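You operate a simulated robot arm through the tools that you are given. There is no shell and no other tool. Be economical: measure what you need, move in short steps, check, and stop when the job is done.

Carry out the task below with a simulated two-armed robot. There is one attempt and no reset: what you move stays moved.

## Task
Put the 90 orange width gauge from the top of the back counter on top of the medium carton there and the 60 orange width gauge on top of the square carton. Take the orange puck labelled "34" from the top of the back counter and put it on top of the white case there. Put the black box on top of the white box on the top of the back counter. Put the middle green master on top of the green box on the top of the grey sensor bench. Any order will do. Set down upright: orange width gauge, middle green master.
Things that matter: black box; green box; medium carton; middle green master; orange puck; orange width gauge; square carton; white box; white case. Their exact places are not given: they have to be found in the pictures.

The check looks at the end state, three seconds after you hand in, the way a careful person would. Anything else that was tipped, shoved, dropped, spilled or broken makes it a failure.

## Robot
Two 7-joint arms with two-finger grippers on one trunk, on a base that drives. Base frame: it is fixed to the floor where the robot stands at the start and does not move with it; the origin is under the middle of the robot, x ahead of it, y to its left, z up; the surface under the hand at the start is at about z = 970. Readings come in mm, degrees, newtons and seconds.
The left shoulder is at the start at [60, 123, 1020], the right one opposite. With the tool pointing down near the work surface each hand reaches from about 360 to 800 mm from the robot's upright axis, wherever it stands, measured 20 degrees to its own side. Places, roughly: black box (8x9x5 cm) [700, -1100, 1000]; green box (8x9x5 cm) [3000, -8700, 900]; medium carton [750, 500, 1000]; middle green master [3500, -9000, 1000]; orange puck [500, -1000, 1000]; orange width gauge [750, 0, 1000]; square carton (20x24x15 cm) [700, -500, 1000]; white box (20x26x11 cm) [800, -800, 1000]; white case [1000, -1250, 1000]. Payload 1.47 kg a hand.
Tool frame (each hand has its own): the origin (TCP) lies between the finger pads and is the grasp point; the fingertips stand 16 mm ahead of it; z points along the fingers, y is the line along which they close. The gripper opens to 87 mm. The gripper's body begins 55 mm behind the TCP.
Orientation is that of the tool frame in the base frame, as a unit quaternion [w, x, y, z]. With the fingers straight down and closing along the base's y, the tool's x points along the base's -x, its y along +y and its z along -z.

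## Interface
- The arms move only by the tool move_arm. It takes "left_commands", "right_commands" or both (then of equal length, played together; a hand with none holds still); each is a list of rows, each a list of 7 numbers: the shift along the base's x, y, z in units of 40 mm (1.0 is 40 mm), then the turn, a rotation vector about the base's x, y, z in units of 8 degrees (1.0 is 8 degrees), then the finger opening in mm, from 0 to 87. In form: [[dx, dy, dz, rx, ry, rz, claw], ...]. A call has 1 to 8 rows; each row shifts and turns the commanded pose from where the row before left it. A call with a number of a shift or a turn outside -1 to 1 is refused whole. Rows are played at 5 a second. More than 50 mm and 8.6 degrees between two rows, or a gripper value outside its range, and nothing of the call is played. Where a pose cannot be reached the arm comes as near as it can. A force on the tool above 40 N (or 10 N above the force at the start of the call, whichever is more), or a blocked arm, ends the call early, and 0.2 s more pass. Each finger travels about 153 mm/s and halts on what it meets, pressing with about 28 N; the grip force reading is that of the motor and also rises with nothing between the fingers. The clock runs only during rows and for 0.2 s after the last one: add rows that do not move to give the fingers time. It gives the time, the measured TCP pose, the force on the tool (base axes), the opening and the grip force at its end, in the units of the frame above (readings bear some noise), with the torque about the TCP (base axes, N m) and any sound that the robot's microphone picked up, and new pictures: "pictures" is both (left out), scene, wrist or none (wrist: the cameras of the hands that moved).
- Cameras (640 x 400 px; columns grow to the right, rows downward): "scene" is now at [93.8, -8.5, 1582.8]; the picture's right is [-0.10, -0.99, 0.00], its down [-0.66, 0.07, -0.74] and it looks along [0.74, -0.08, -0.67] (base axes); focal length 252 px, centre (320, 200). "left" rides on the left gripper at [73, -12, -90] in its tool frame; the picture's right is [0.16, 0.99, 0.00], its down [-0.72, 0.12, -0.68] and it looks along [-0.67, 0.11, 0.73] (tool axes); focal length 247 px, centre (320, 200). "right" rides on the right gripper at [73, 12, -90] in its tool frame; the picture's right is [-0.16, 0.99, 0.00], its down [-0.72, -0.12, -0.68] and it looks along [-0.67, -0.11, 0.73] (tool axes); focal length 247 px, centre (320, 200).
- slide_trunk(by): slides the trunk up (or, below 0, down) by that many mm; the arms and the scene camera ride with it, the base frame stays. It gives what a move gives, with no picture.
- steer(legs): drives the robot by 1 to 6 legs, each [ahead, left, turn to the left] in mm, mm and degrees, along the robot's own axes; the way and the turn of a leg run together, so that a leg with both is an arc; at most 1500 mm and 180 degrees a leg. The arms and the cameras ride along, it lands a little off, and it stops where it bumps. It gives what a move gives, and a new picture of the scene camera.
- turn_head(pan, tilt): turns the head with the scene camera to pan (to the left, within 120 degrees either way) and tilt (down, from -29 to 69), counted from straight ahead of the robot. It gives what a move gives, and a new picture of the scene camera.
- measure_at(camera, pixels): there is no depth. For up to 12 entries [column, row, z] of the newest picture of that camera ("zoom" is the newest enlarged one), the place [x, y] in the base frame at which the ray of that pixel passes the height z, good to about 2 mm. The clock stands still meanwhile.
- zoom(camera, box): a new picture of the part [left, top, right, bottom] of that camera's present view, enlarged. The clock stands still meanwhile.
- close_job(): hands the job in; it is judged then, once.

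Work in short steps. Measure before you move; look again where a grasp or a placing could have gone wrong, and mend it. You have 110 turns and 260 pictures in all, those below and enlarged ones among them. Open the grippers and draw the arms clear of the work before you hand the job in, unless the task says otherwise; then end with one line.

The tools are called by a JSON object that holds its "fn" and its "kwargs". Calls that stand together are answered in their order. move_arm: Moves the arms, as the interface text tells. Its arguments: {"type":"object","properties":{"left_commands":{"type":"array","items":{"type":"array","items":{"type":"number"}}},"right_commands":{"type":"array","items":{"type":"array","items":{"type":"number"}}},"pictures":{"type":"string","enum":["both","scene","wrist","none"]}},"required":[]} The other tools are called the same way: slide_trunk (by) slides the trunk up or down; steer (legs) drives the base; turn_head (pan, tilt) turns the head that bears the scene camera; measure_at (camera, pixels) gives the place at which the rays of pixels pass given heights; zoom (camera, box) takes an enlarged picture of a part of a camera's view; close_job () hands the job in.

At the start:

```text
time: 0.0
left_tcp_pos: [454.5, 90.1, 1363.4]
left_tool_rot: [0.001, 0.0, 1.0, 0.0]
left_force: [-0.6, 0.2, -0.2]
left_moment: [-0.01, 0.0, 0.01]
left_opening: 87.3
left_finger_force: 0.1
right_tcp_pos: [435.7, -315.8, 1370.2]
right_tool_rot: [0.001, 0.0, 1.0, -0.001]
right_force: [-0.8, 0.5, -0.3]
right_moment: [0.01, -0.01, -0.01]
right_opening: 86.9
right_finger_force: 0.2
trunk travel left (down, up): [-175.0, 55.0]
robot x, y, heading: [-1.0, -3.2, -0.1]
head pan, tilt: [-6.0, 41.9]
```

scene: 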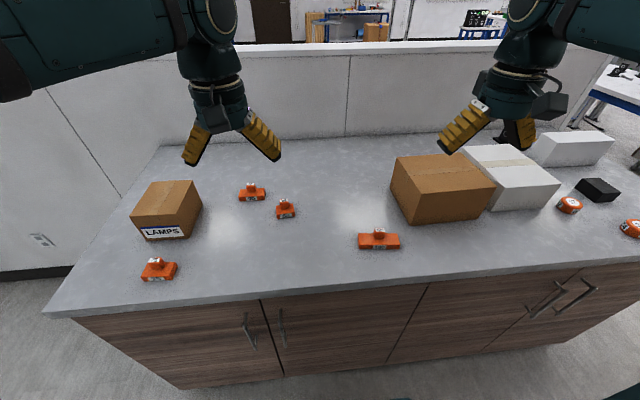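
right: 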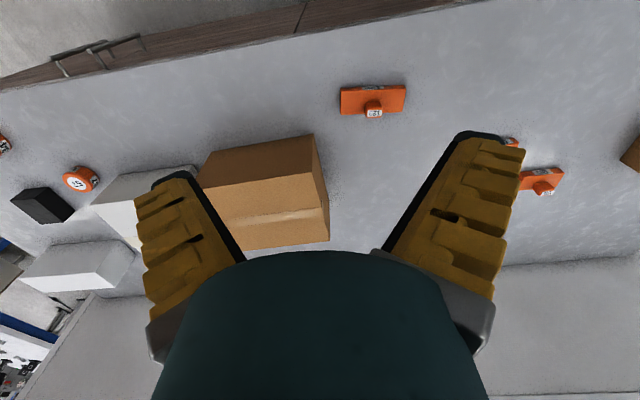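
left: 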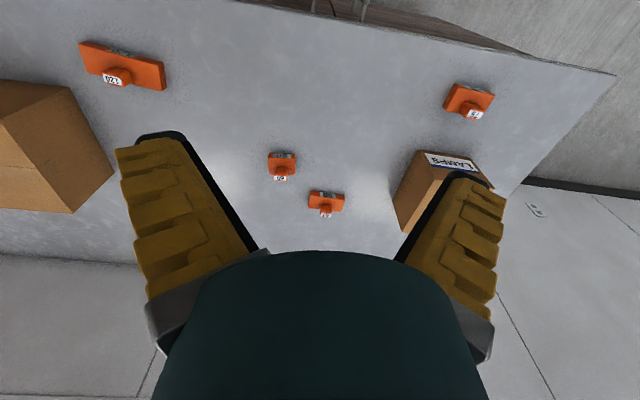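

The picture shows four orange gauges at (252,192), (285,208), (158,270) and (379,239). I zoom to read their labels.

{"fn": "zoom", "kwargs": {"camera": "scene", "box": [120, 160, 320, 290]}}

{"fn": "zoom", "kwargs": {"camera": "left", "box": [240, 120, 400, 220]}}

{"fn": "zoom", "kwargs": {"camera": "scene", "box": [440, 110, 640, 250]}}

```text
3.08 times, centred on (220, 225) of scene
```

zoom: 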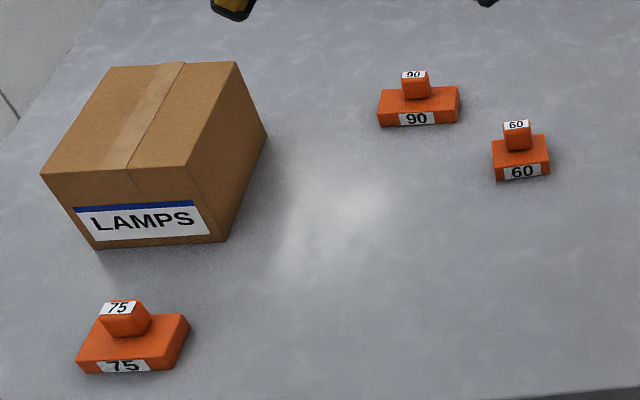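

```text
4.00 times, centred on (320, 170) of left
```

zoom: 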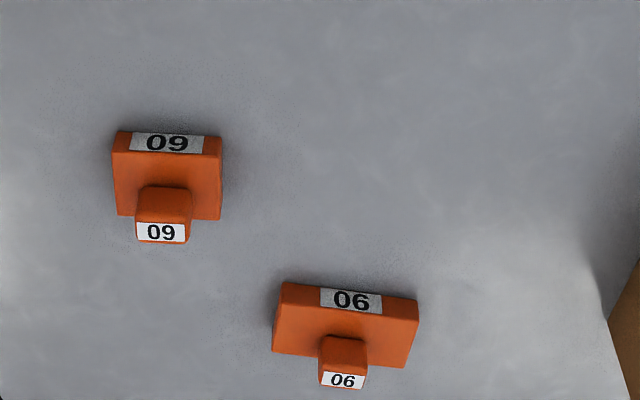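

```text
2.86 times, centred on (540, 180) of scene
```

zoom: 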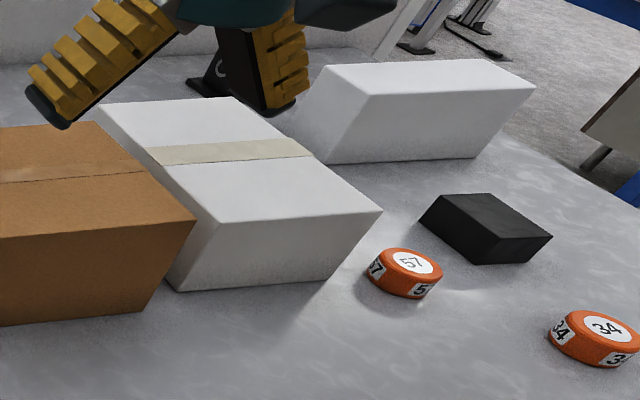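

Gauge 90 is the left one and 60 the right one. I zoom in on both and measure next.

{"fn": "zoom", "kwargs": {"camera": "scene", "box": [230, 175, 310, 225]}}

{"fn": "measure_at", "kwargs": {"camera": "scene", "pixels": [[145, 240, 970], [189, 237, 970], [202, 206, 970], [406, 223, 970], [481, 219, 970], [391, 155, 1120], [397, 158, 1120], [411, 187, 1120], [496, 184, 1120], [447, 154, 1120]]}}

```text
8.00 times, centred on (270, 200) of scene
```

zoom: 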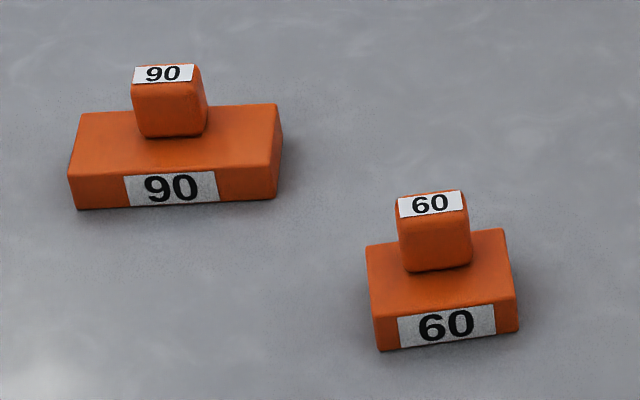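

```text
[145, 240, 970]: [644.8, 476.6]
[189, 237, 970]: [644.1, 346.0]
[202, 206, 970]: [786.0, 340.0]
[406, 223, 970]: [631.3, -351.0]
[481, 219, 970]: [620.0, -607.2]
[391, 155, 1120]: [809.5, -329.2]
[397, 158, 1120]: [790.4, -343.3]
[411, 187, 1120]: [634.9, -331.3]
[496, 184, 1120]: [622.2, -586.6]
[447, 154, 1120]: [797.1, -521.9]
```

I measure the gauge corners in the enlarged view.

{"fn": "measure_at", "kwargs": {"camera": "zoom", "pixels": [[78, 209, 970], [278, 198, 970], [281, 148, 970], [69, 170, 995], [276, 160, 995], [277, 105, 995], [82, 113, 995], [133, 82, 1020], [193, 82, 1020], [380, 350, 970], [518, 332, 970], [433, 205, 1020]]}}

{"fn": "measure_at", "kwargs": {"camera": "scene", "pixels": [[132, 214, 1070], [132, 214, 1060], [184, 214, 1060], [184, 214, 1070], [202, 206, 970], [152, 183, 1060], [195, 180, 1060]]}}

```text
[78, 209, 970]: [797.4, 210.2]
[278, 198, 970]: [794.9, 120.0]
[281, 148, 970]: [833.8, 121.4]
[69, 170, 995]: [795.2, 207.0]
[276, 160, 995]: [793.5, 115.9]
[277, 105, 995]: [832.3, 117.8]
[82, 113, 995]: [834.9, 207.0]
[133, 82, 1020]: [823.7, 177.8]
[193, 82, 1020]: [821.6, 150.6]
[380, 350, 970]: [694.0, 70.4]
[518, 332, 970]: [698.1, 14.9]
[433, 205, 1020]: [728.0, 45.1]
```

```text
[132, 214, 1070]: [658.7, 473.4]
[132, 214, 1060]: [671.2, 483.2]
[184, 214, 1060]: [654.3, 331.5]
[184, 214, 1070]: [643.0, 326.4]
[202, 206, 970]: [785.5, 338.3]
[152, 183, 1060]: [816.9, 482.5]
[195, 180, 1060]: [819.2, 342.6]
```

The 90 gauge centre is about (815,164). I measure the counter's front edge and zoom the two cartons for height and top.

{"fn": "measure_at", "kwargs": {"camera": "scene", "pixels": [[45, 313, 970], [300, 294, 970], [600, 264, 970], [636, 261, 970], [345, 136, 970]]}}

{"fn": "zoom", "kwargs": {"camera": "scene", "box": [120, 170, 216, 230]}}

{"fn": "zoom", "kwargs": {"camera": "scene", "box": [380, 140, 508, 220]}}

```text
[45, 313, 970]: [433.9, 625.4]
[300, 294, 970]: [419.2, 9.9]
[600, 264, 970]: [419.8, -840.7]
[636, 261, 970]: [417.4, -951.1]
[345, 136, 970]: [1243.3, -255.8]
```

```text
6.67 times, centred on (168, 200) of scene
```

zoom: 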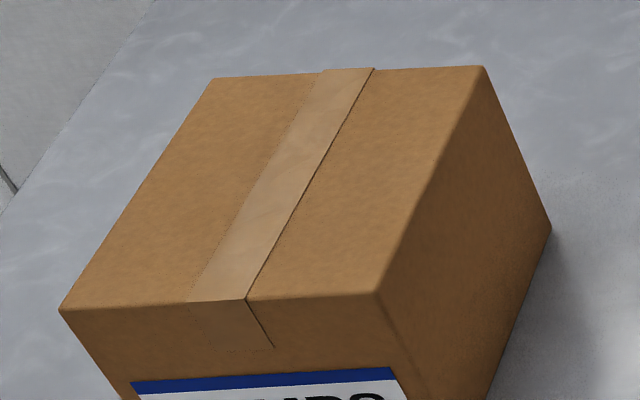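

```text
5.00 times, centred on (444, 180) of scene
```

zoom: 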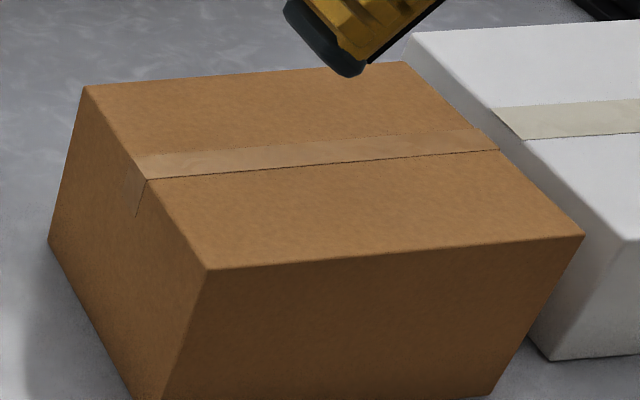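

I measure the carton tops at trial heights.

{"fn": "measure_at", "kwargs": {"camera": "scene", "pixels": [[129.3, 216.2, 1070], [176.6, 214, 1070], [192.8, 179.9, 1070], [151.5, 181.7, 1070], [202.5, 204.5, 970], [421.6, 193.6, 1120], [496.6, 187, 1120], [396.6, 157.2, 1120], [460.6, 152.4, 1120], [389.6, 188, 970]]}}

```text
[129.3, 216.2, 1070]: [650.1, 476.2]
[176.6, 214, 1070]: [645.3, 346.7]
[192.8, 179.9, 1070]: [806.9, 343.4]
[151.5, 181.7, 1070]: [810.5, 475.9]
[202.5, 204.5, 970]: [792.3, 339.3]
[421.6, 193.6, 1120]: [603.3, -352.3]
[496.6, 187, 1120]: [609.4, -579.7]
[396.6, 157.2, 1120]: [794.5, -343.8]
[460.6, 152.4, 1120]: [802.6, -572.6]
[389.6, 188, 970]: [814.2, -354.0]
```

Carton tops are at about z 1070 (centre 728,411) and z 1118 (centre 703,-463). I drive a little ahead and left.

{"fn": "steer", "kwargs": {"legs": [[90, 150, 0]]}}

```text
time: 1.9
left_tcp_pos: [545.8, 235.7, 1363.8]
left_tool_rot: [0.0, 0.001, 1.0, 0.0]
left_force: [0.0, 0.5, -0.4]
left_moment: [-0.01, 0.01, 0.01]
left_opening: 86.8
left_finger_force: 0.1
right_tcp_pos: [524.9, -170.5, 1371.7]
right_tool_rot: [-0.001, 0.002, 1.0, 0.0]
right_force: [0.9, -0.6, -0.3]
right_moment: [-0.03, 0.02, 0.0]
right_opening: 87.0
right_finger_force: 0.0
trunk travel left (down, up): [-175.0, 55.0]
robot x, y, heading: [89.1, 149.5, -0.2]
head pan, tilt: [-6.0, 41.9]
```

scene: 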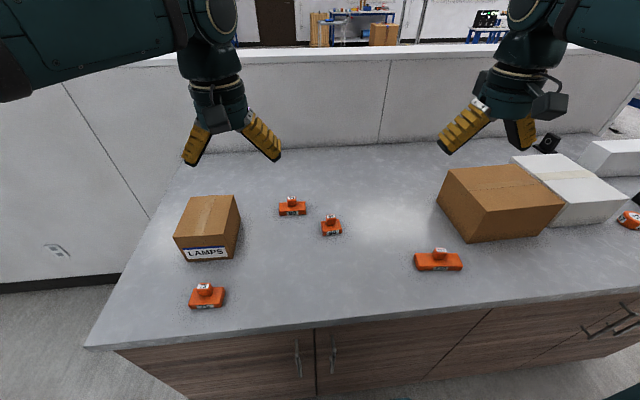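

I bring the left hand above the 90 gauge at about z 1143 to look from the wrist camera.

{"fn": "move_arm", "kwargs": {"left_commands": [[0.968, -0.257, -0.786, 0, 0, 0, 60], [0.968, -0.257, -0.786, 0, 0, 0, 60], [0.968, -0.257, -0.786, 0, 0, 0, 60], [0.968, -0.257, -0.786, 0, 0, 0, 60], [0.968, -0.257, -0.786, 0, 0, 0, 60], [0.968, -0.257, -0.786, 0, 0, 0, 60], [0.968, -0.257, -0.786, 0, 0, 0, 60], [0, 0, 0, 0, 0, 0, 60]]}}

```text
refused: row 1 steps farther than a row can; nothing moved
```

The step was slightly too long, so I spread it over 8 rows.

{"fn": "move_arm", "kwargs": {"left_commands": [[0.847, -0.225, -0.688, 0, 0, 0, 60], [0.847, -0.225, -0.688, 0, 0, 0, 60], [0.847, -0.225, -0.688, 0, 0, 0, 60], [0.847, -0.225, -0.688, 0, 0, 0, 60], [0.847, -0.225, -0.688, 0, 0, 0, 60], [0.847, -0.225, -0.688, 0, 0, 0, 60], [0.847, -0.225, -0.688, 0, 0, 0, 60], [0.847, -0.225, -0.688, 0, 0, 0, 60]]}}

```text
time: 3.7
left_tcp_pos: [818.6, 164.6, 1140.5]
left_tool_rot: [-0.001, 0.001, 1.0, 0.0]
left_force: [-0.2, -0.6, 1.5]
left_moment: [-0.05, 0.04, 0.01]
left_opening: 64.6
left_finger_force: 3.0
right_tcp_pos: [526.9, -171.2, 1368.5]
right_tool_rot: [-0.001, 0.003, 1.0, 0.001]
right_force: [0.7, -0.2, -0.9]
right_moment: [-0.01, 0.08, 0.01]
right_opening: 87.0
right_finger_force: 0.1
trunk travel left (down, up): [-175.0, 55.0]
robot x, y, heading: [89.0, 147.1, -0.3]
head pan, tilt: [-6.0, 41.9]
```

scene: 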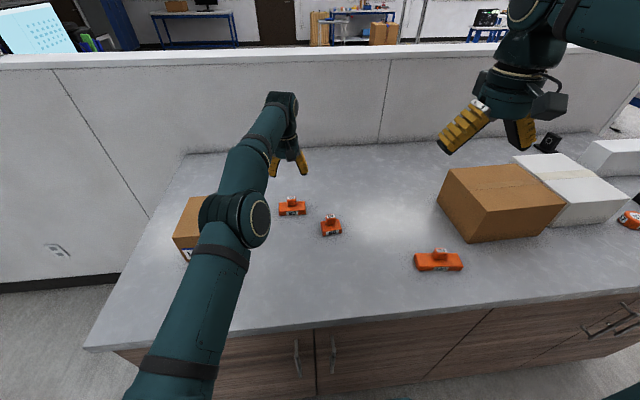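
left: 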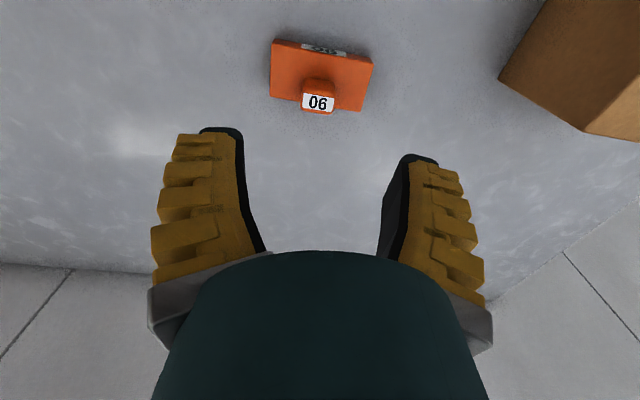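

I zoom on the wrist view to pin down the knob near (318,97).

{"fn": "zoom", "kwargs": {"camera": "left", "box": [256, 30, 384, 110]}}

```text
5.00 times, centred on (320, 70) of left
```

zoom: 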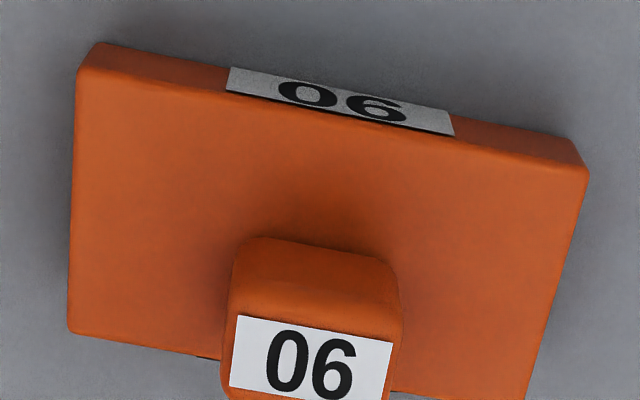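

{"fn": "measure_at", "kwargs": {"camera": "zoom", "pixels": [[80, 72, 995], [587, 178, 995], [68, 330, 995], [528, 398, 995], [245, 240, 995], [390, 265, 995], [240, 318, 1025], [393, 343, 1025], [232, 388, 1025], [240, 318, 1020], [240, 318, 1030]]}}

```text
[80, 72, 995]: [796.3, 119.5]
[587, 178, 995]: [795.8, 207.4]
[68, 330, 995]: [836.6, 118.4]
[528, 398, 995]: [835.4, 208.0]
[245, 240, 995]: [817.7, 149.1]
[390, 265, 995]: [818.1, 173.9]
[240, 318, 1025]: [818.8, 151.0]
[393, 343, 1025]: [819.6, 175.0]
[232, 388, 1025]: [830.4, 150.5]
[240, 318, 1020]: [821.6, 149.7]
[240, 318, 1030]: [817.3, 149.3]
```

The base spans x 796–836, y 119–207, with the knob at y 148–177, so I descend to z≈1014 and close.

{"fn": "move_arm", "kwargs": {"left_commands": [[0.03, -0.04, -0.9, 0, 0, 0, 60], [0, 0, -0.9, 0, 0, 0, 60], [0, 0, -0.9, 0, 0, 0, 60], [0, 0, -0.45, 0, 0, 0, 60], [0, 0, 0, 0, 0, 0, 60], [0, 0, 0, 0, 0, 0, 60]], "pictures": "wrist"}}

```text
time: 5.1
left_tcp_pos: [817.0, 161.9, 1016.9]
left_tool_rot: [0.0, 0.002, 1.0, 0.0]
left_force: [0.0, -1.3, -0.3]
left_moment: [0.01, 0.0, 0.02]
left_opening: 64.8
left_finger_force: 3.2
right_tcp_pos: [524.7, -169.4, 1371.0]
right_tool_rot: [0.0, 0.002, 1.0, 0.0]
right_force: [-0.1, 0.4, -0.5]
right_moment: [0.01, 0.0, 0.01]
right_opening: 87.0
right_finger_force: 0.0
trunk travel left (down, up): [-175.0, 55.0]
robot x, y, heading: [92.1, 149.8, -0.1]
head pan, tilt: [-6.0, 41.9]
```

left: 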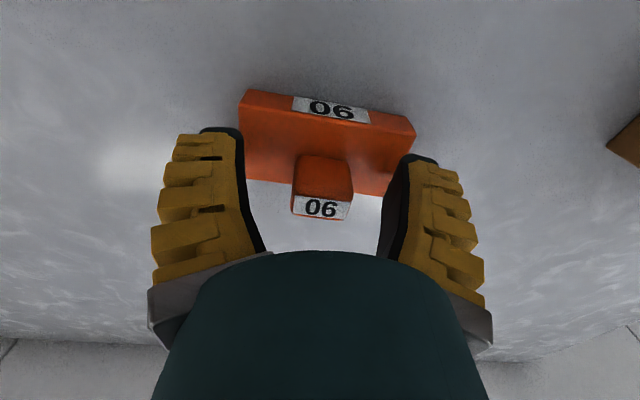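

The knob sits between the fingers, so I close and wait.

{"fn": "move_arm", "kwargs": {"left_commands": [[0, 0, 0, 0, 0, 0, 10], [0, 0, 0, 0, 0, 0, 10], [0, 0, 0, 0, 0, 0, 10], [0, 0, 0.5, 0, 0, 0, 10], [0, 0, 0.9, 0, 0, 0, 10], [0, 0, 0.9, 0, 0, 0, 10], [0, 0, 0.9, 0, 0, 0, 10], [0, 0, 0.9, 0, 0, 0, 10]]}}

```text
time: 6.9
left_tcp_pos: [806.3, 164.6, 1175.3]
left_tool_rot: [0.0, 0.001, 1.0, 0.0]
left_force: [-0.2, -0.7, -0.9]
left_moment: [-0.01, 0.0, 0.03]
left_opening: 20.8
left_finger_force: 27.4
left hand out of reach, approached as far as the arm can: row 7, 8
right_tcp_pos: [523.9, -171.5, 1370.6]
right_tool_rot: [-0.001, 0.002, 1.0, 0.0]
right_force: [0.5, 0.4, -0.6]
right_moment: [0.02, 0.03, -0.01]
right_opening: 86.8
right_finger_force: 0.1
trunk travel left (down, up): [-175.0, 55.0]
robot x, y, heading: [91.2, 147.4, -0.2]
head pan, tilt: [-6.0, 41.9]
```

scene: 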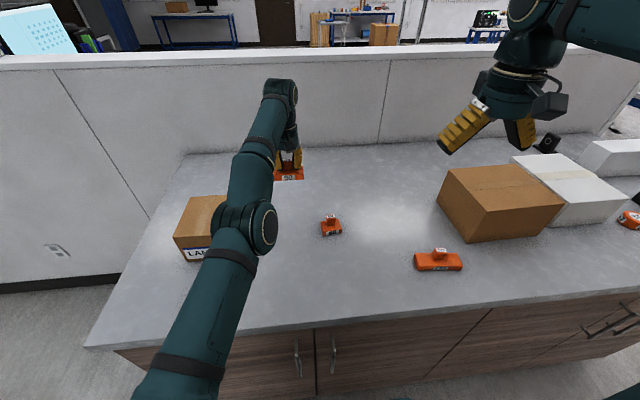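
left: 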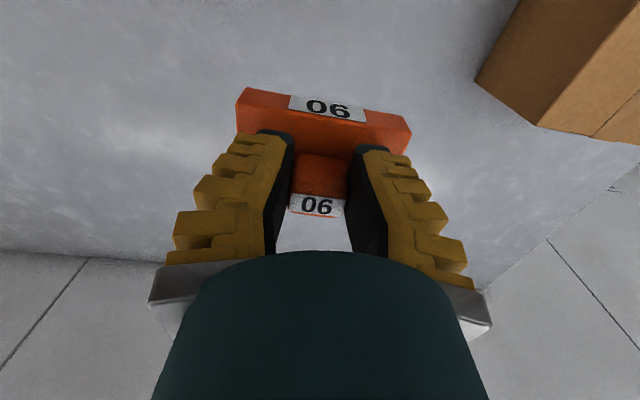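

The gauge is held. I carry it over the medium carton centre (728,411).

{"fn": "move_arm", "kwargs": {"left_commands": [[-0.28, 0.88, 0, 0, 0, 0, 10], [-0.28, 0.88, 0, 0, 0, 0, 10], [-0.28, 0.88, 0, 0, 0, 0, 10], [-0.28, 0.88, 0, 0, 0, 0, 10], [-0.28, 0.88, 0, 0, 0, 0, 10], [-0.28, 0.88, 0, 0, 0, 0, 10], [-0.28, 0.88, 0, 0, 0, 0, 10], [0, 0, 0, 0, 0, 0, 10]]}}

```text
time: 8.7
left_tcp_pos: [811.7, 401.3, 1204.1]
left_tool_rot: [0.0, 0.002, 1.0, 0.0]
left_force: [0.5, 0.3, -1.0]
left_moment: [0.03, -0.01, 0.03]
left_opening: 20.7
left_finger_force: 28.6
left hand out of reach, approached as far as the arm can: row 1, 2, 3, 4, 5, 6, 7
right_tcp_pos: [523.6, -170.5, 1370.6]
right_tool_rot: [0.0, 0.001, 1.0, 0.0]
right_force: [-0.1, -0.5, -0.1]
right_moment: [0.0, 0.01, 0.03]
right_opening: 87.2
right_finger_force: 0.1
trunk travel left (down, up): [-175.0, 55.0]
robot x, y, heading: [89.3, 146.4, -0.3]
head pan, tilt: [-6.0, 41.9]
```

scene: 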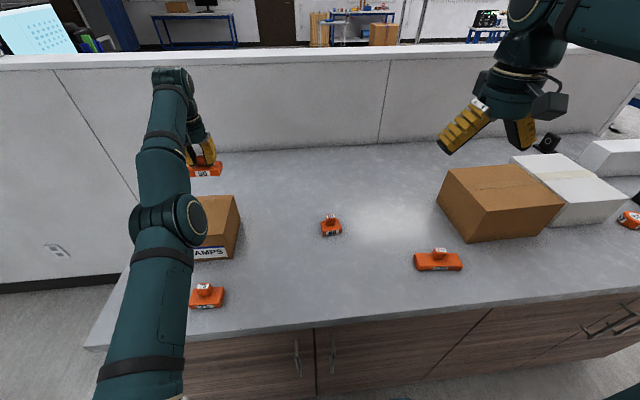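
left: 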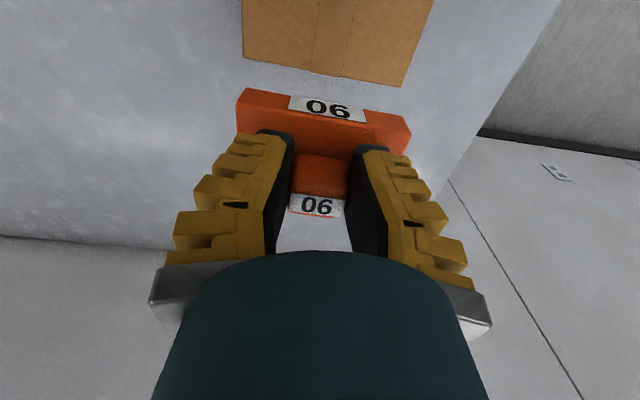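

The reading (811,401,1204) differs from the command, so I send idle rows to see where it settles.

{"fn": "move_arm", "kwargs": {"left_commands": [[0, 0, 0, 0, 0, 0, 10], [0, 0, 0, 0, 0, 0, 10]], "pictures": "none"}}

```text
time: 9.3
left_tcp_pos: [811.7, 401.2, 1205.0]
left_tool_rot: [0.0, 0.002, 1.0, 0.001]
left_force: [-0.1, 1.0, -1.8]
left_moment: [0.02, 0.0, 0.01]
left_opening: 21.0
left_finger_force: 28.4
right_tcp_pos: [523.2, -171.2, 1370.8]
right_tool_rot: [0.0, 0.001, 1.0, 0.001]
right_force: [0.0, 0.0, -0.9]
right_moment: [0.02, -0.04, 0.02]
right_opening: 86.9
right_finger_force: 0.1
trunk travel left (down, up): [-175.0, 55.0]
robot x, y, heading: [87.0, 146.7, -0.2]
head pan, tilt: [-6.0, 41.9]
```

It holds there, so I move back along -x and down from the actual pose.

{"fn": "move_arm", "kwargs": {"left_commands": [[-0.7, 0.08, -0.2, 0, 0, 0, 10], [-0.7, 0.08, -0.2, 0, 0, 0, 10], [-0.7, 0.08, -0.2, 0, 0, 0, 10], [0, 0, -0.3, 0, 0, 0, 10], [0, 0, 0, 0, 0, 0, 10]]}}

```text
time: 10.5
left_tcp_pos: [811.7, 420.2, 1195.0]
left_tool_rot: [0.0, 0.002, 1.0, 0.0]
left_force: [-0.1, -0.6, -1.0]
left_moment: [-0.02, -0.02, 0.04]
left_opening: 20.7
left_finger_force: 28.3
left hand out of reach, approached as far as the arm can: row 1, 2, 3, 4
right_tcp_pos: [523.3, -170.1, 1370.1]
right_tool_rot: [0.0, 0.001, 1.0, 0.0]
right_force: [0.0, 1.3, 0.3]
right_moment: [-0.01, 0.04, -0.02]
right_opening: 87.1
right_finger_force: 0.1
trunk travel left (down, up): [-175.0, 55.0]
robot x, y, heading: [90.8, 145.8, -0.1]
head pan, tilt: [-6.0, 41.9]
```

scene: 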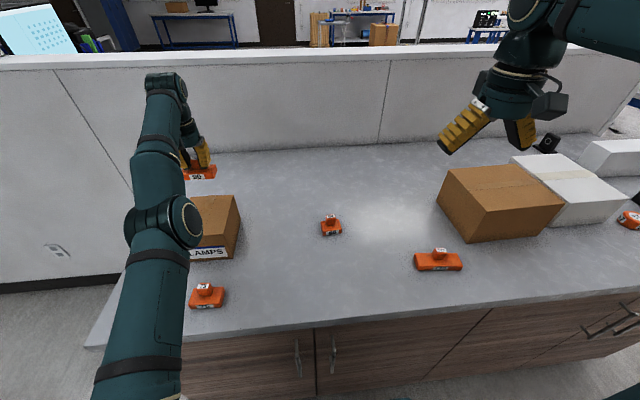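
left: 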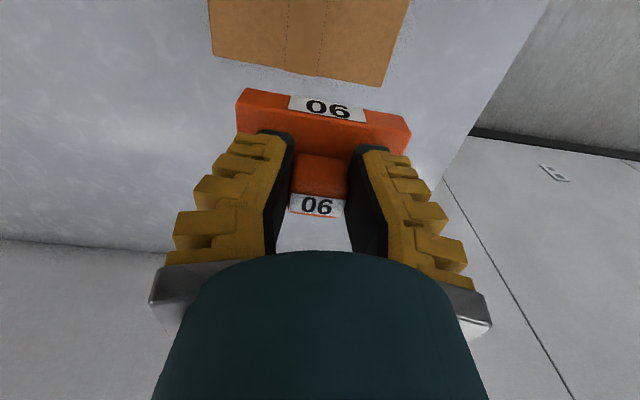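

The arm is stuck in x, probably near straight. I try larger purely backward steps.

{"fn": "move_arm", "kwargs": {"left_commands": [[-1, 0, 0, 0, 0, 0, 10], [-1, 0, 0, 0, 0, 0, 10], [0, 0, 0, 0, 0, 0, 10]], "pictures": "none"}}

```text
time: 11.3
left_tcp_pos: [803.5, 428.6, 1213.3]
left_tool_rot: [-0.002, 0.002, 1.0, -0.001]
left_force: [-0.3, -0.2, -1.2]
left_moment: [0.01, 0.02, 0.01]
left_opening: 20.9
left_finger_force: 27.8
left hand out of reach, approached as far as the arm can: row 1, 2
right_tcp_pos: [524.2, -170.0, 1370.7]
right_tool_rot: [0.0, 0.001, 1.0, 0.0]
right_force: [0.2, 0.2, 0.2]
right_moment: [0.0, -0.02, 0.0]
right_opening: 86.9
right_finger_force: 0.2
trunk travel left (down, up): [-175.0, 55.0]
robot x, y, heading: [87.0, 147.7, -0.3]
head pan, tilt: [-6.0, 41.9]
```

The arm is near its stretch limit, so I use the base instead: back 75 and right 17 to bring the gauge over the carton centre.

{"fn": "steer", "kwargs": {"legs": [[-75, -17, 0]]}}

```text
time: 12.4
left_tcp_pos: [726.0, 415.1, 1214.6]
left_tool_rot: [0.0, 0.001, 1.0, 0.0]
left_force: [0.0, -0.2, -0.9]
left_moment: [-0.01, -0.02, 0.02]
left_opening: 21.0
left_finger_force: 28.1
right_tcp_pos: [447.1, -188.0, 1370.4]
right_tool_rot: [0.001, 0.0, 1.0, 0.0]
right_force: [-0.7, 0.1, -0.5]
right_moment: [0.02, -0.04, -0.01]
right_opening: 86.9
right_finger_force: 0.1
trunk travel left (down, up): [-175.0, 55.0]
robot x, y, heading: [14.4, 129.6, 0.1]
head pan, tilt: [-6.0, 41.9]
```

scene: 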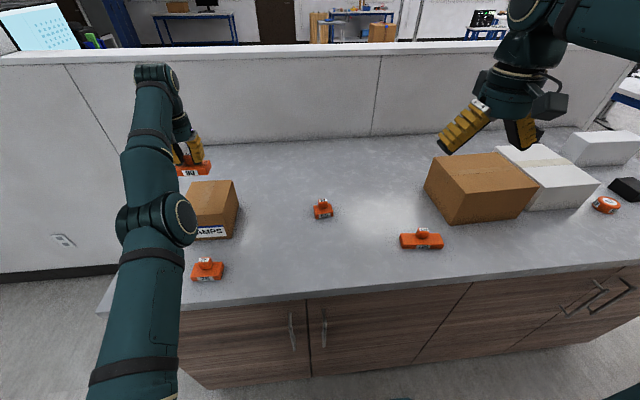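

The TCP is now at (726,415). I lower the trunk by 75 so the gauge hovers about 20 mm above the carton.

{"fn": "slide_trunk", "kwargs": {"by": -75}}

{"fn": "move_arm", "kwargs": {"left_commands": [[0, 0, -0.1, 0, 0, 0, 10], [0, 0, 0, 0, 0, 0, 10]]}}

```text
time: 13.5
left_tcp_pos: [727.9, 414.6, 1139.6]
left_tool_rot: [-0.001, 0.001, 1.0, 0.0]
left_force: [-0.4, 0.0, -1.9]
left_moment: [0.03, -0.01, 0.01]
left_opening: 21.2
left_finger_force: 28.0
right_tcp_pos: [448.6, -186.2, 1295.6]
right_tool_rot: [0.0, 0.001, 1.0, 0.0]
right_force: [0.0, 0.3, 0.0]
right_moment: [0.0, -0.01, -0.04]
right_opening: 87.0
right_finger_force: 0.1
trunk travel left (down, up): [-100.0, 130.0]
robot x, y, heading: [12.2, 126.6, -0.0]
head pan, tilt: [-6.0, 41.9]
```

```text
time: 14.1
left_tcp_pos: [727.1, 414.0, 1134.9]
left_tool_rot: [-0.001, 0.001, 1.0, 0.0]
left_force: [-0.4, -0.6, -1.5]
left_moment: [0.02, 0.0, -0.01]
left_opening: 20.8
left_finger_force: 27.7
right_tcp_pos: [448.1, -186.6, 1295.1]
right_tool_rot: [0.0, 0.001, 1.0, 0.0]
right_force: [-0.7, 0.1, 0.1]
right_moment: [-0.03, -0.04, 0.02]
right_opening: 86.9
right_finger_force: 0.0
trunk travel left (down, up): [-100.0, 130.0]
robot x, y, heading: [14.8, 127.7, -0.1]
head pan, tilt: [-6.0, 41.9]
```

scene: 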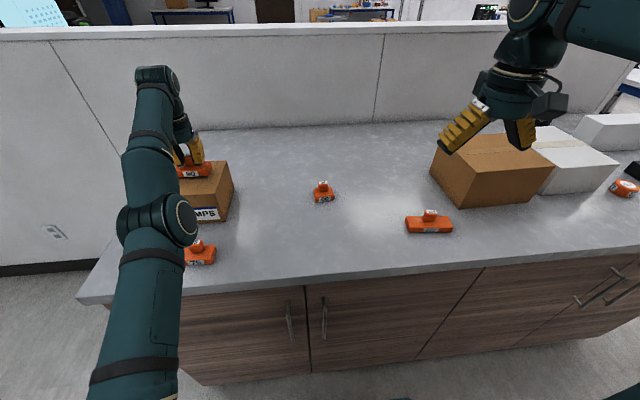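
left: 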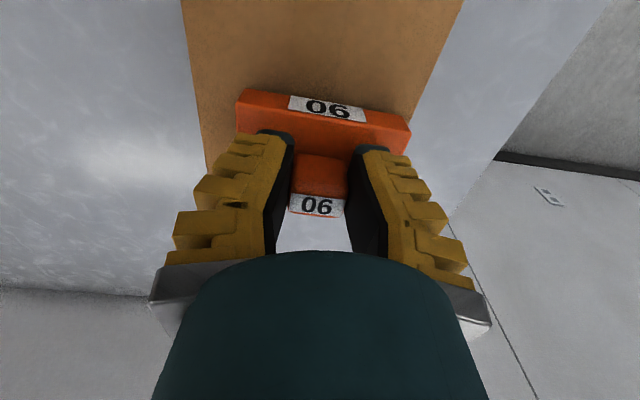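

Fine arm moves work now. I go down 10 mm in small steps and watch the force.

{"fn": "move_arm", "kwargs": {"left_commands": [[0, -0.05, -0.08, 0, 0, 0, 10], [0, -0.05, -0.08, 0, 0, 0, 10], [0, 0, -0.05, 0, 0, 0, 10], [0, 0, -0.05, 0, 0, 0, 10]], "pictures": "none"}}

{"fn": "move_arm", "kwargs": {"left_commands": [[0, 0, -0.05, 0, 0, 0, 10], [0, 0, -0.05, 0, 0, 0, 10]], "pictures": "none"}}

{"fn": "move_arm", "kwargs": {"left_commands": [[0, 0, -0.05, 0, 0, 0, 10], [0, 0, 0, 0, 0, 0, 10]], "pictures": "none"}}

```text
time: 15.1
left_tcp_pos: [730.7, 411.9, 1128.1]
left_tool_rot: [0.0, 0.001, 1.0, 0.0]
left_force: [-2.8, -1.4, 6.4]
left_moment: [0.0, 0.02, -0.04]
left_opening: 22.5
left_finger_force: 28.0
left hand out of reach, approached as far as the arm can: row 1
right_tcp_pos: [447.5, -187.4, 1295.7]
right_tool_rot: [0.0, 0.001, 1.0, 0.001]
right_force: [0.4, -0.5, -0.5]
right_moment: [0.01, 0.0, 0.04]
right_opening: 87.1
right_finger_force: 0.0
trunk travel left (down, up): [-100.0, 130.0]
robot x, y, heading: [12.2, 132.0, -0.2]
head pan, tilt: [-6.0, 41.9]
```

```text
time: 15.7
left_tcp_pos: [730.8, 410.3, 1125.4]
left_tool_rot: [0.003, 0.0, 1.0, 0.0]
left_force: [-2.6, -0.2, 20.3]
left_moment: [-0.01, 0.02, -0.06]
left_opening: 28.4
left_finger_force: 28.2
left hand out of reach, approached as far as the arm can: row 2
right_tcp_pos: [444.6, -186.5, 1296.1]
right_tool_rot: [0.001, 0.0, 1.0, 0.0]
right_force: [0.0, 0.5, -0.6]
right_moment: [0.02, -0.01, 0.01]
right_opening: 86.8
right_finger_force: 0.0
trunk travel left (down, up): [-100.0, 130.0]
robot x, y, heading: [12.9, 131.5, 0.2]
head pan, tilt: [-6.0, 41.9]
```

```text
time: 16.3
left_tcp_pos: [732.2, 411.1, 1123.6]
left_tool_rot: [0.001, 0.0, 1.0, 0.0]
left_force: [-3.6, -0.3, 24.4]
left_moment: [0.03, -0.28, 0.0]
left_opening: 33.0
left_finger_force: 28.5
right_tcp_pos: [445.5, -186.1, 1295.7]
right_tool_rot: [0.001, 0.001, 1.0, 0.0]
right_force: [-0.1, -0.5, -0.1]
right_moment: [-0.01, 0.03, 0.05]
right_opening: 87.0
right_finger_force: 0.2
trunk travel left (down, up): [-100.0, 130.0]
robot x, y, heading: [16.9, 125.3, 0.0]
head pan, tilt: [-6.0, 41.9]
```

Contact is made and the fingers are sliding down the knob. I open and look.

{"fn": "move_arm", "kwargs": {"left_commands": [[0, 0, 0.05, 0, 0, 0, 60], [0, 0, 0.03, 0, 0, 0, 60], [0, 0, 0, 0, 0, 0, 60]]}}

```text
time: 17.1
left_tcp_pos: [733.1, 409.8, 1122.4]
left_tool_rot: [-0.001, 0.002, 1.0, 0.001]
left_force: [-0.7, -0.5, -0.1]
left_moment: [0.01, -0.01, 0.03]
left_opening: 64.5
left_finger_force: 3.1
right_tcp_pos: [449.3, -186.1, 1295.0]
right_tool_rot: [-0.001, 0.0, 1.0, 0.0]
right_force: [0.6, -0.9, -0.3]
right_moment: [0.01, 0.03, 0.03]
right_opening: 87.1
right_finger_force: 0.0
trunk travel left (down, up): [-100.0, 130.0]
robot x, y, heading: [15.9, 130.7, -0.2]
head pan, tilt: [-6.0, 41.9]
```

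scene: 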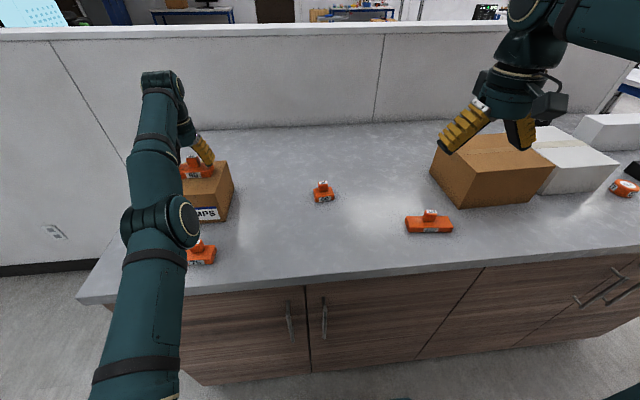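
left: 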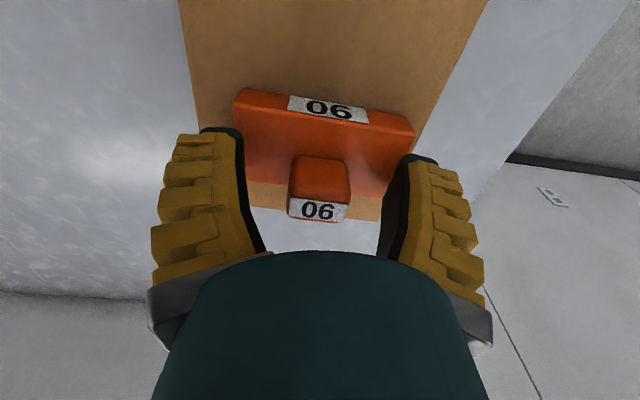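

The gauge sits on the carton. I raise the trunk clear, then check the view.

{"fn": "slide_trunk", "kwargs": {"by": 100}}

{"fn": "move_arm", "kwargs": {"left_commands": [[-1, 0, 0.2, 0, 0, 0, 60], [-1, 0, 0.2, 0, 0, 0, 60], [-1, 0, 0.2, 0, 0, 0, 60], [-1, 0, 0.2, 0, 0, 0, 60], [-1, 0, 0.2, 0, 0, 0, 60], [-1, 0, 0.2, 0, 0, 0, 60]]}}

```text
time: 18.4
left_tcp_pos: [735.0, 410.3, 1224.1]
left_tool_rot: [-0.001, 0.001, 1.0, 0.0]
left_force: [0.3, 0.1, -0.9]
left_moment: [-0.02, 0.01, 0.01]
left_opening: 64.5
left_finger_force: 3.2
right_tcp_pos: [449.0, -186.2, 1394.7]
right_tool_rot: [0.0, 0.001, 1.0, 0.001]
right_force: [-0.5, -0.7, -1.1]
right_moment: [-0.01, 0.02, 0.01]
right_opening: 86.8
right_finger_force: 0.1
trunk travel left (down, up): [-200.0, 30.0]
robot x, y, heading: [10.7, 128.3, -0.2]
head pan, tilt: [-6.0, 41.9]
```

```text
time: 19.8
left_tcp_pos: [681.9, 447.9, 1333.2]
left_tool_rot: [0.0, 0.0, 1.0, 0.0]
left_force: [0.3, -0.2, 1.0]
left_moment: [-0.01, -0.02, -0.01]
left_opening: 64.4
left_finger_force: 3.4
left hand out of reach, approached as far as the arm can: row 1, 2, 3, 4, 5, 6
right_tcp_pos: [446.7, -185.5, 1396.4]
right_tool_rot: [0.001, 0.001, 1.0, 0.0]
right_force: [-0.9, -0.4, -0.8]
right_moment: [0.02, -0.04, 0.01]
right_opening: 86.9
right_finger_force: 0.0
trunk travel left (down, up): [-200.0, 30.0]
robot x, y, heading: [13.1, 131.8, -0.2]
head pan, tilt: [-6.0, 41.9]
```

scene: 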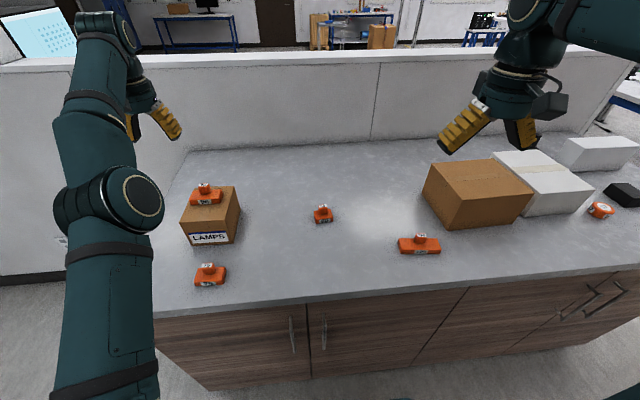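
left: 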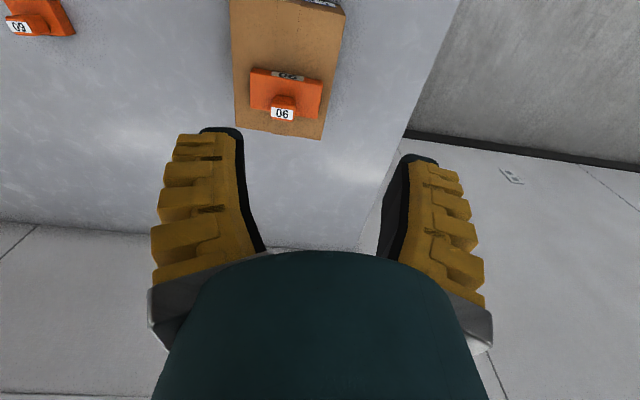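

The 90 gauge stands on the carton. I retract the left hand toward its starting posture.

{"fn": "move_arm", "kwargs": {"left_commands": [[-0.8, -0.7, 0.15, 0, 0, 0, 60], [-0.8, -0.7, 0.15, 0, 0, 0, 60], [-0.8, -0.7, 0.15, 0, 0, 0, 60], [-0.8, -0.7, 0.15, 0, 0, 0, 60], [-0.8, -0.7, 0.15, 0, 0, 0, 60], [-0.8, -0.7, 0.15, 0, 0, 0, 60], [-0.8, -0.7, 0.15, 0, 0, 0, 60], [0, 0, 0, 0, 0, 0, 60]], "pictures": "none"}}

{"fn": "steer", "kwargs": {"legs": [[80, 0, 0]]}}

```text
time: 21.6
left_tcp_pos: [482.8, 265.0, 1381.3]
left_tool_rot: [-0.001, 0.002, 1.0, 0.0]
left_force: [-0.3, 1.1, -0.2]
left_moment: [0.03, -0.01, 0.01]
left_opening: 64.4
left_finger_force: 3.6
left hand out of reach, approached as far as the arm can: row 1
right_tcp_pos: [449.2, -185.2, 1394.3]
right_tool_rot: [0.0, 0.001, 1.0, 0.0]
right_force: [-0.2, -0.3, 0.0]
right_moment: [-0.07, 0.02, 0.01]
right_opening: 86.9
right_finger_force: 0.0
trunk travel left (down, up): [-200.0, 30.0]
robot x, y, heading: [16.6, 128.4, -0.1]
head pan, tilt: [-6.0, 41.9]
```

```text
time: 22.7
left_tcp_pos: [562.3, 264.0, 1381.5]
left_tool_rot: [0.0, 0.0, 1.0, -0.001]
left_force: [0.5, -0.2, -0.9]
left_moment: [-0.01, 0.0, -0.01]
left_opening: 64.8
left_finger_force: 3.1
right_tcp_pos: [528.9, -185.5, 1395.4]
right_tool_rot: [0.001, 0.0, 1.0, 0.0]
right_force: [0.4, -0.4, 0.9]
right_moment: [-0.03, 0.05, 0.01]
right_opening: 87.1
right_finger_force: 0.1
trunk travel left (down, up): [-200.0, 30.0]
robot x, y, heading: [90.9, 133.4, 0.2]
head pan, tilt: [-6.0, 41.9]
```

scene: 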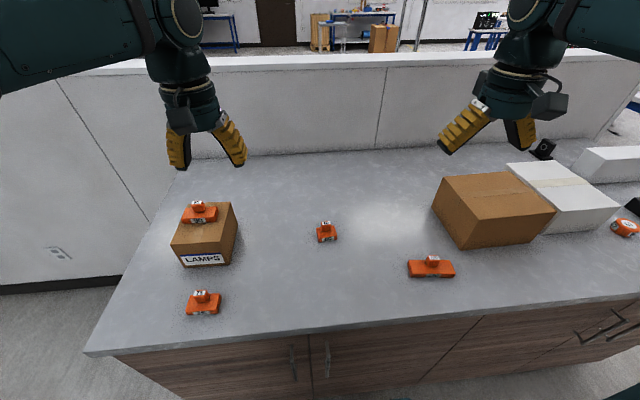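

The left hand is back in posture. I bring the right hand over the 60 gauge near (718,43).

{"fn": "move_arm", "kwargs": {"right_commands": [[0.59, 0.7, -0.75, 0, 0, 0, 60], [0.59, 0.7, -0.75, 0, 0, 0, 60], [0.59, 0.7, -0.75, 0, 0, 0, 60], [0.59, 0.7, -0.75, 0, 0, 0, 60], [0.59, 0.7, -0.75, 0, 0, 0, 60], [0.59, 0.7, -0.75, 0, 0, 0, 60], [0.59, 0.7, -0.75, 0, 0, 0, 60], [0.59, 0.7, -0.75, 0, 0, 0, 60]], "pictures": "wrist"}}

{"fn": "zoom", "kwargs": {"camera": "right", "box": [256, 30, 384, 110]}}

```text
time: 24.5
left_tcp_pos: [562.2, 266.1, 1382.0]
left_tool_rot: [-0.001, 0.0, 1.0, 0.0]
left_force: [0.0, 0.4, -0.6]
left_moment: [-0.01, 0.05, 0.03]
left_opening: 64.5
left_finger_force: 2.9
right_tcp_pos: [716.2, 37.3, 1157.5]
right_tool_rot: [0.0, -0.001, 1.0, -0.001]
right_force: [0.7, -0.1, 0.7]
right_moment: [0.01, 0.01, 0.04]
right_opening: 64.5
right_finger_force: 3.3
trunk travel left (down, up): [-200.0, 30.0]
robot x, y, heading: [94.1, 127.8, 0.2]
head pan, tilt: [-6.0, 41.9]
```

right: 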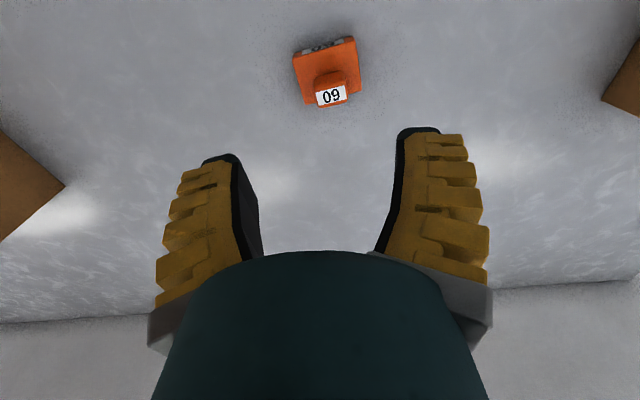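

```text
5.00 times, centred on (320, 70) of right
```

zoom: 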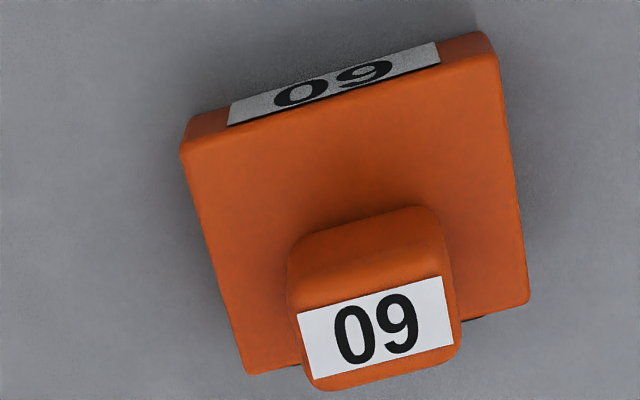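

{"fn": "measure_at", "kwargs": {"camera": "zoom", "pixels": [[183, 155, 995], [497, 57, 995], [247, 372, 995], [527, 300, 995], [300, 313, 1028], [438, 276, 1028], [315, 379, 1028], [455, 345, 1028]]}}

```text
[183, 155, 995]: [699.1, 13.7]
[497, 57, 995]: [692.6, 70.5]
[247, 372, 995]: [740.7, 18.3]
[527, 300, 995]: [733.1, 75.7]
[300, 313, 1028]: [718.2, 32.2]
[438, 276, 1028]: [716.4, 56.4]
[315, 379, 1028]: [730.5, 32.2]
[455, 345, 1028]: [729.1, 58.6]
```

The base is centred at (716,44.5), yawed about 6.5°. I turn the hand by that, descend to z≈1015 and close.

{"fn": "move_arm", "kwargs": {"right_commands": [[0.06, 0.19, -0.5, 0, 0, 0.81, 60], [0, 0, -0.9, 0, 0, 0, 60], [0, 0, -0.9, 0, 0, 0, 60], [0, 0, -0.9, 0, 0, 0, 60], [0, 0, -0.36, 0, 0, 0, 60], [0, 0, 0, 0, 0, 0, 60]], "pictures": "wrist"}}

```text
time: 25.9
left_tcp_pos: [561.5, 263.5, 1382.6]
left_tool_rot: [0.0, 0.0, 1.0, 0.0]
left_force: [0.3, -0.6, 0.4]
left_moment: [0.02, 0.04, -0.01]
left_opening: 64.8
left_finger_force: 3.7
right_tcp_pos: [719.9, 45.1, 1014.1]
right_tool_rot: [0.0, -0.057, 0.998, 0.0]
right_force: [0.4, 0.1, 0.1]
right_moment: [-0.01, 0.01, 0.02]
right_opening: 64.5
right_finger_force: 3.4
trunk travel left (down, up): [-200.0, 30.0]
robot x, y, heading: [90.7, 132.4, -0.0]
head pan, tilt: [-6.0, 41.9]
```

right: 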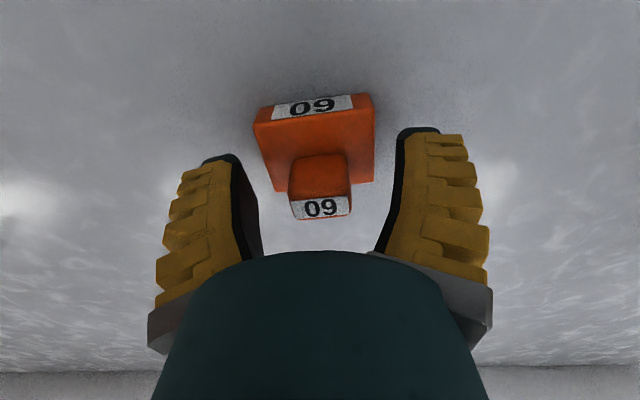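

Aligned. I close and lift.

{"fn": "move_arm", "kwargs": {"right_commands": [[0, 0, 0, 0, 0, 0, 10], [0, 0, 0, 0, 0, 0, 10], [0, 0, 0, 0, 0, 0, 10], [0, 0, 0.5, 0, 0, 0, 10], [-0.1, 0, 1, 0, 0, 0, 10], [-0.3, 0, 1, 0, 0, 0, 10], [-0.3, 0, 1, 0, 0, 0, 10], [-0.3, 0, 1, 0, 0, 0, 10]], "pictures": "wrist"}}

{"fn": "move_arm", "kwargs": {"right_commands": [[-0.3, -0.5, 0.6, 0, 0, -0.4, 10], [-0.3, -0.5, 0.6, 0, 0, -0.41, 10], [0, 0, 0, 0, 0, 0, 10]], "pictures": "none"}}

{"fn": "steer", "kwargs": {"legs": [[0, -330, 0]]}}

```text
time: 27.7
left_tcp_pos: [560.6, 264.5, 1382.6]
left_tool_rot: [0.001, 0.0, 1.0, 0.0]
left_force: [-1.1, -0.4, 0.3]
left_moment: [0.01, 0.01, -0.03]
left_opening: 64.5
left_finger_force: 3.5
right_tcp_pos: [676.8, 46.2, 1195.1]
right_tool_rot: [0.001, -0.057, 0.998, 0.0]
right_force: [-0.2, -0.8, -0.1]
right_moment: [0.02, -0.02, 0.01]
right_opening: 20.5
right_finger_force: 28.2
trunk travel left (down, up): [-200.0, 30.0]
robot x, y, heading: [95.0, 131.0, -0.1]
head pan, tilt: [-6.0, 41.9]
```

right: 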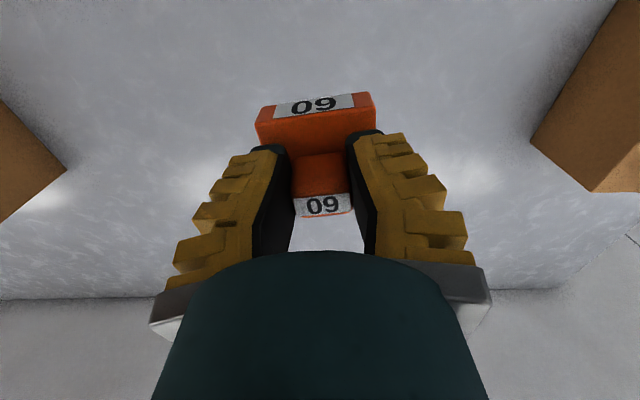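

```text
time: 28.5
left_tcp_pos: [561.6, 265.1, 1383.4]
left_tool_rot: [-0.001, -0.001, 1.0, 0.0]
left_force: [0.9, -0.4, -0.5]
left_moment: [-0.01, 0.03, 0.02]
left_opening: 64.6
left_finger_force: 3.1
right_tcp_pos: [655.1, 6.9, 1240.1]
right_tool_rot: [-0.001, 0.0, 1.0, 0.001]
right_force: [0.6, 0.6, -1.6]
right_moment: [0.0, 0.03, 0.01]
right_opening: 20.7
right_finger_force: 27.9
trunk travel left (down, up): [-200.0, 30.0]
robot x, y, heading: [92.2, 132.7, 0.1]
head pan, tilt: [-6.0, 41.9]
```

```text
time: 31.9
left_tcp_pos: [561.0, -64.5, 1382.4]
left_tool_rot: [-0.002, 0.002, 1.0, 0.0]
left_force: [0.1, -0.2, -0.4]
left_moment: [0.0, 0.02, -0.02]
left_opening: 64.6
left_finger_force: 2.7
right_tcp_pos: [654.1, -322.8, 1238.8]
right_tool_rot: [-0.001, 0.002, 1.0, -0.001]
right_force: [-0.4, 0.1, -1.3]
right_moment: [0.0, 0.01, -0.02]
right_opening: 20.8
right_finger_force: 28.4
trunk travel left (down, up): [-200.0, 30.0]
robot x, y, heading: [90.5, -200.7, -0.3]
head pan, tilt: [-6.0, 41.9]
```

scene: 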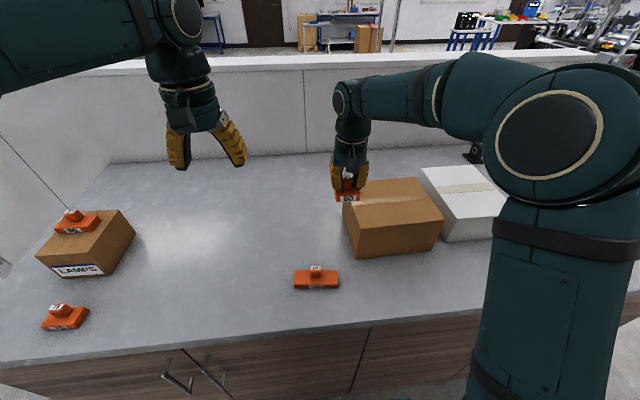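

I move the right hand over the square carton centre (702,-460), gauge bottom at about 1147.

{"fn": "move_arm", "kwargs": {"right_commands": [[0.29, -0.83, 0, 0, 0, 0, 10], [0.29, -0.83, 0, 0, 0, 0, 10], [0.29, -0.83, -0.3, 0, 0, 0, 10], [0.29, -0.83, -0.4, 0, 0, 0, 10], [0, 0, -0.4, 0, 0, 0, 10], [0, 0, 0, 0, 0, 0, 10]]}}

```text
time: 33.3
left_tcp_pos: [560.6, -64.3, 1383.2]
left_tool_rot: [0.0, 0.002, 1.0, 0.0]
left_force: [-0.2, 0.6, -0.3]
left_moment: [-0.01, -0.01, -0.02]
left_opening: 64.7
left_finger_force: 3.6
right_tcp_pos: [702.0, -456.1, 1195.6]
right_tool_rot: [0.0, 0.002, 1.0, 0.0]
right_force: [-0.2, -0.9, 0.0]
right_moment: [0.02, 0.0, 0.0]
right_opening: 21.0
right_finger_force: 28.1
trunk travel left (down, up): [-200.0, 30.0]
robot x, y, heading: [92.6, -198.3, -0.4]
head pan, tilt: [-6.0, 41.9]
```

scene: 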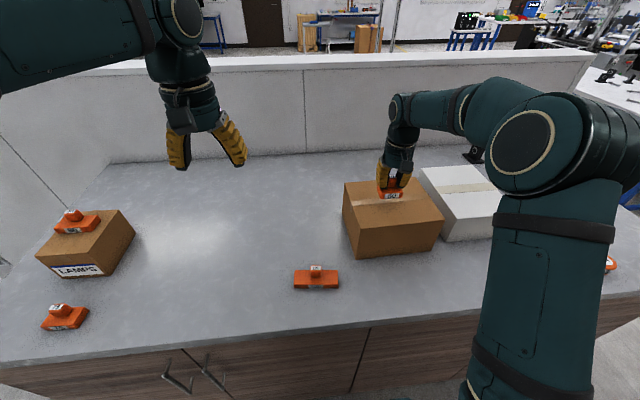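
right: 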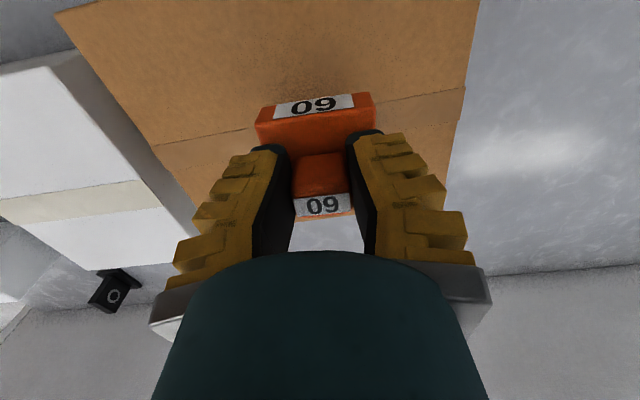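

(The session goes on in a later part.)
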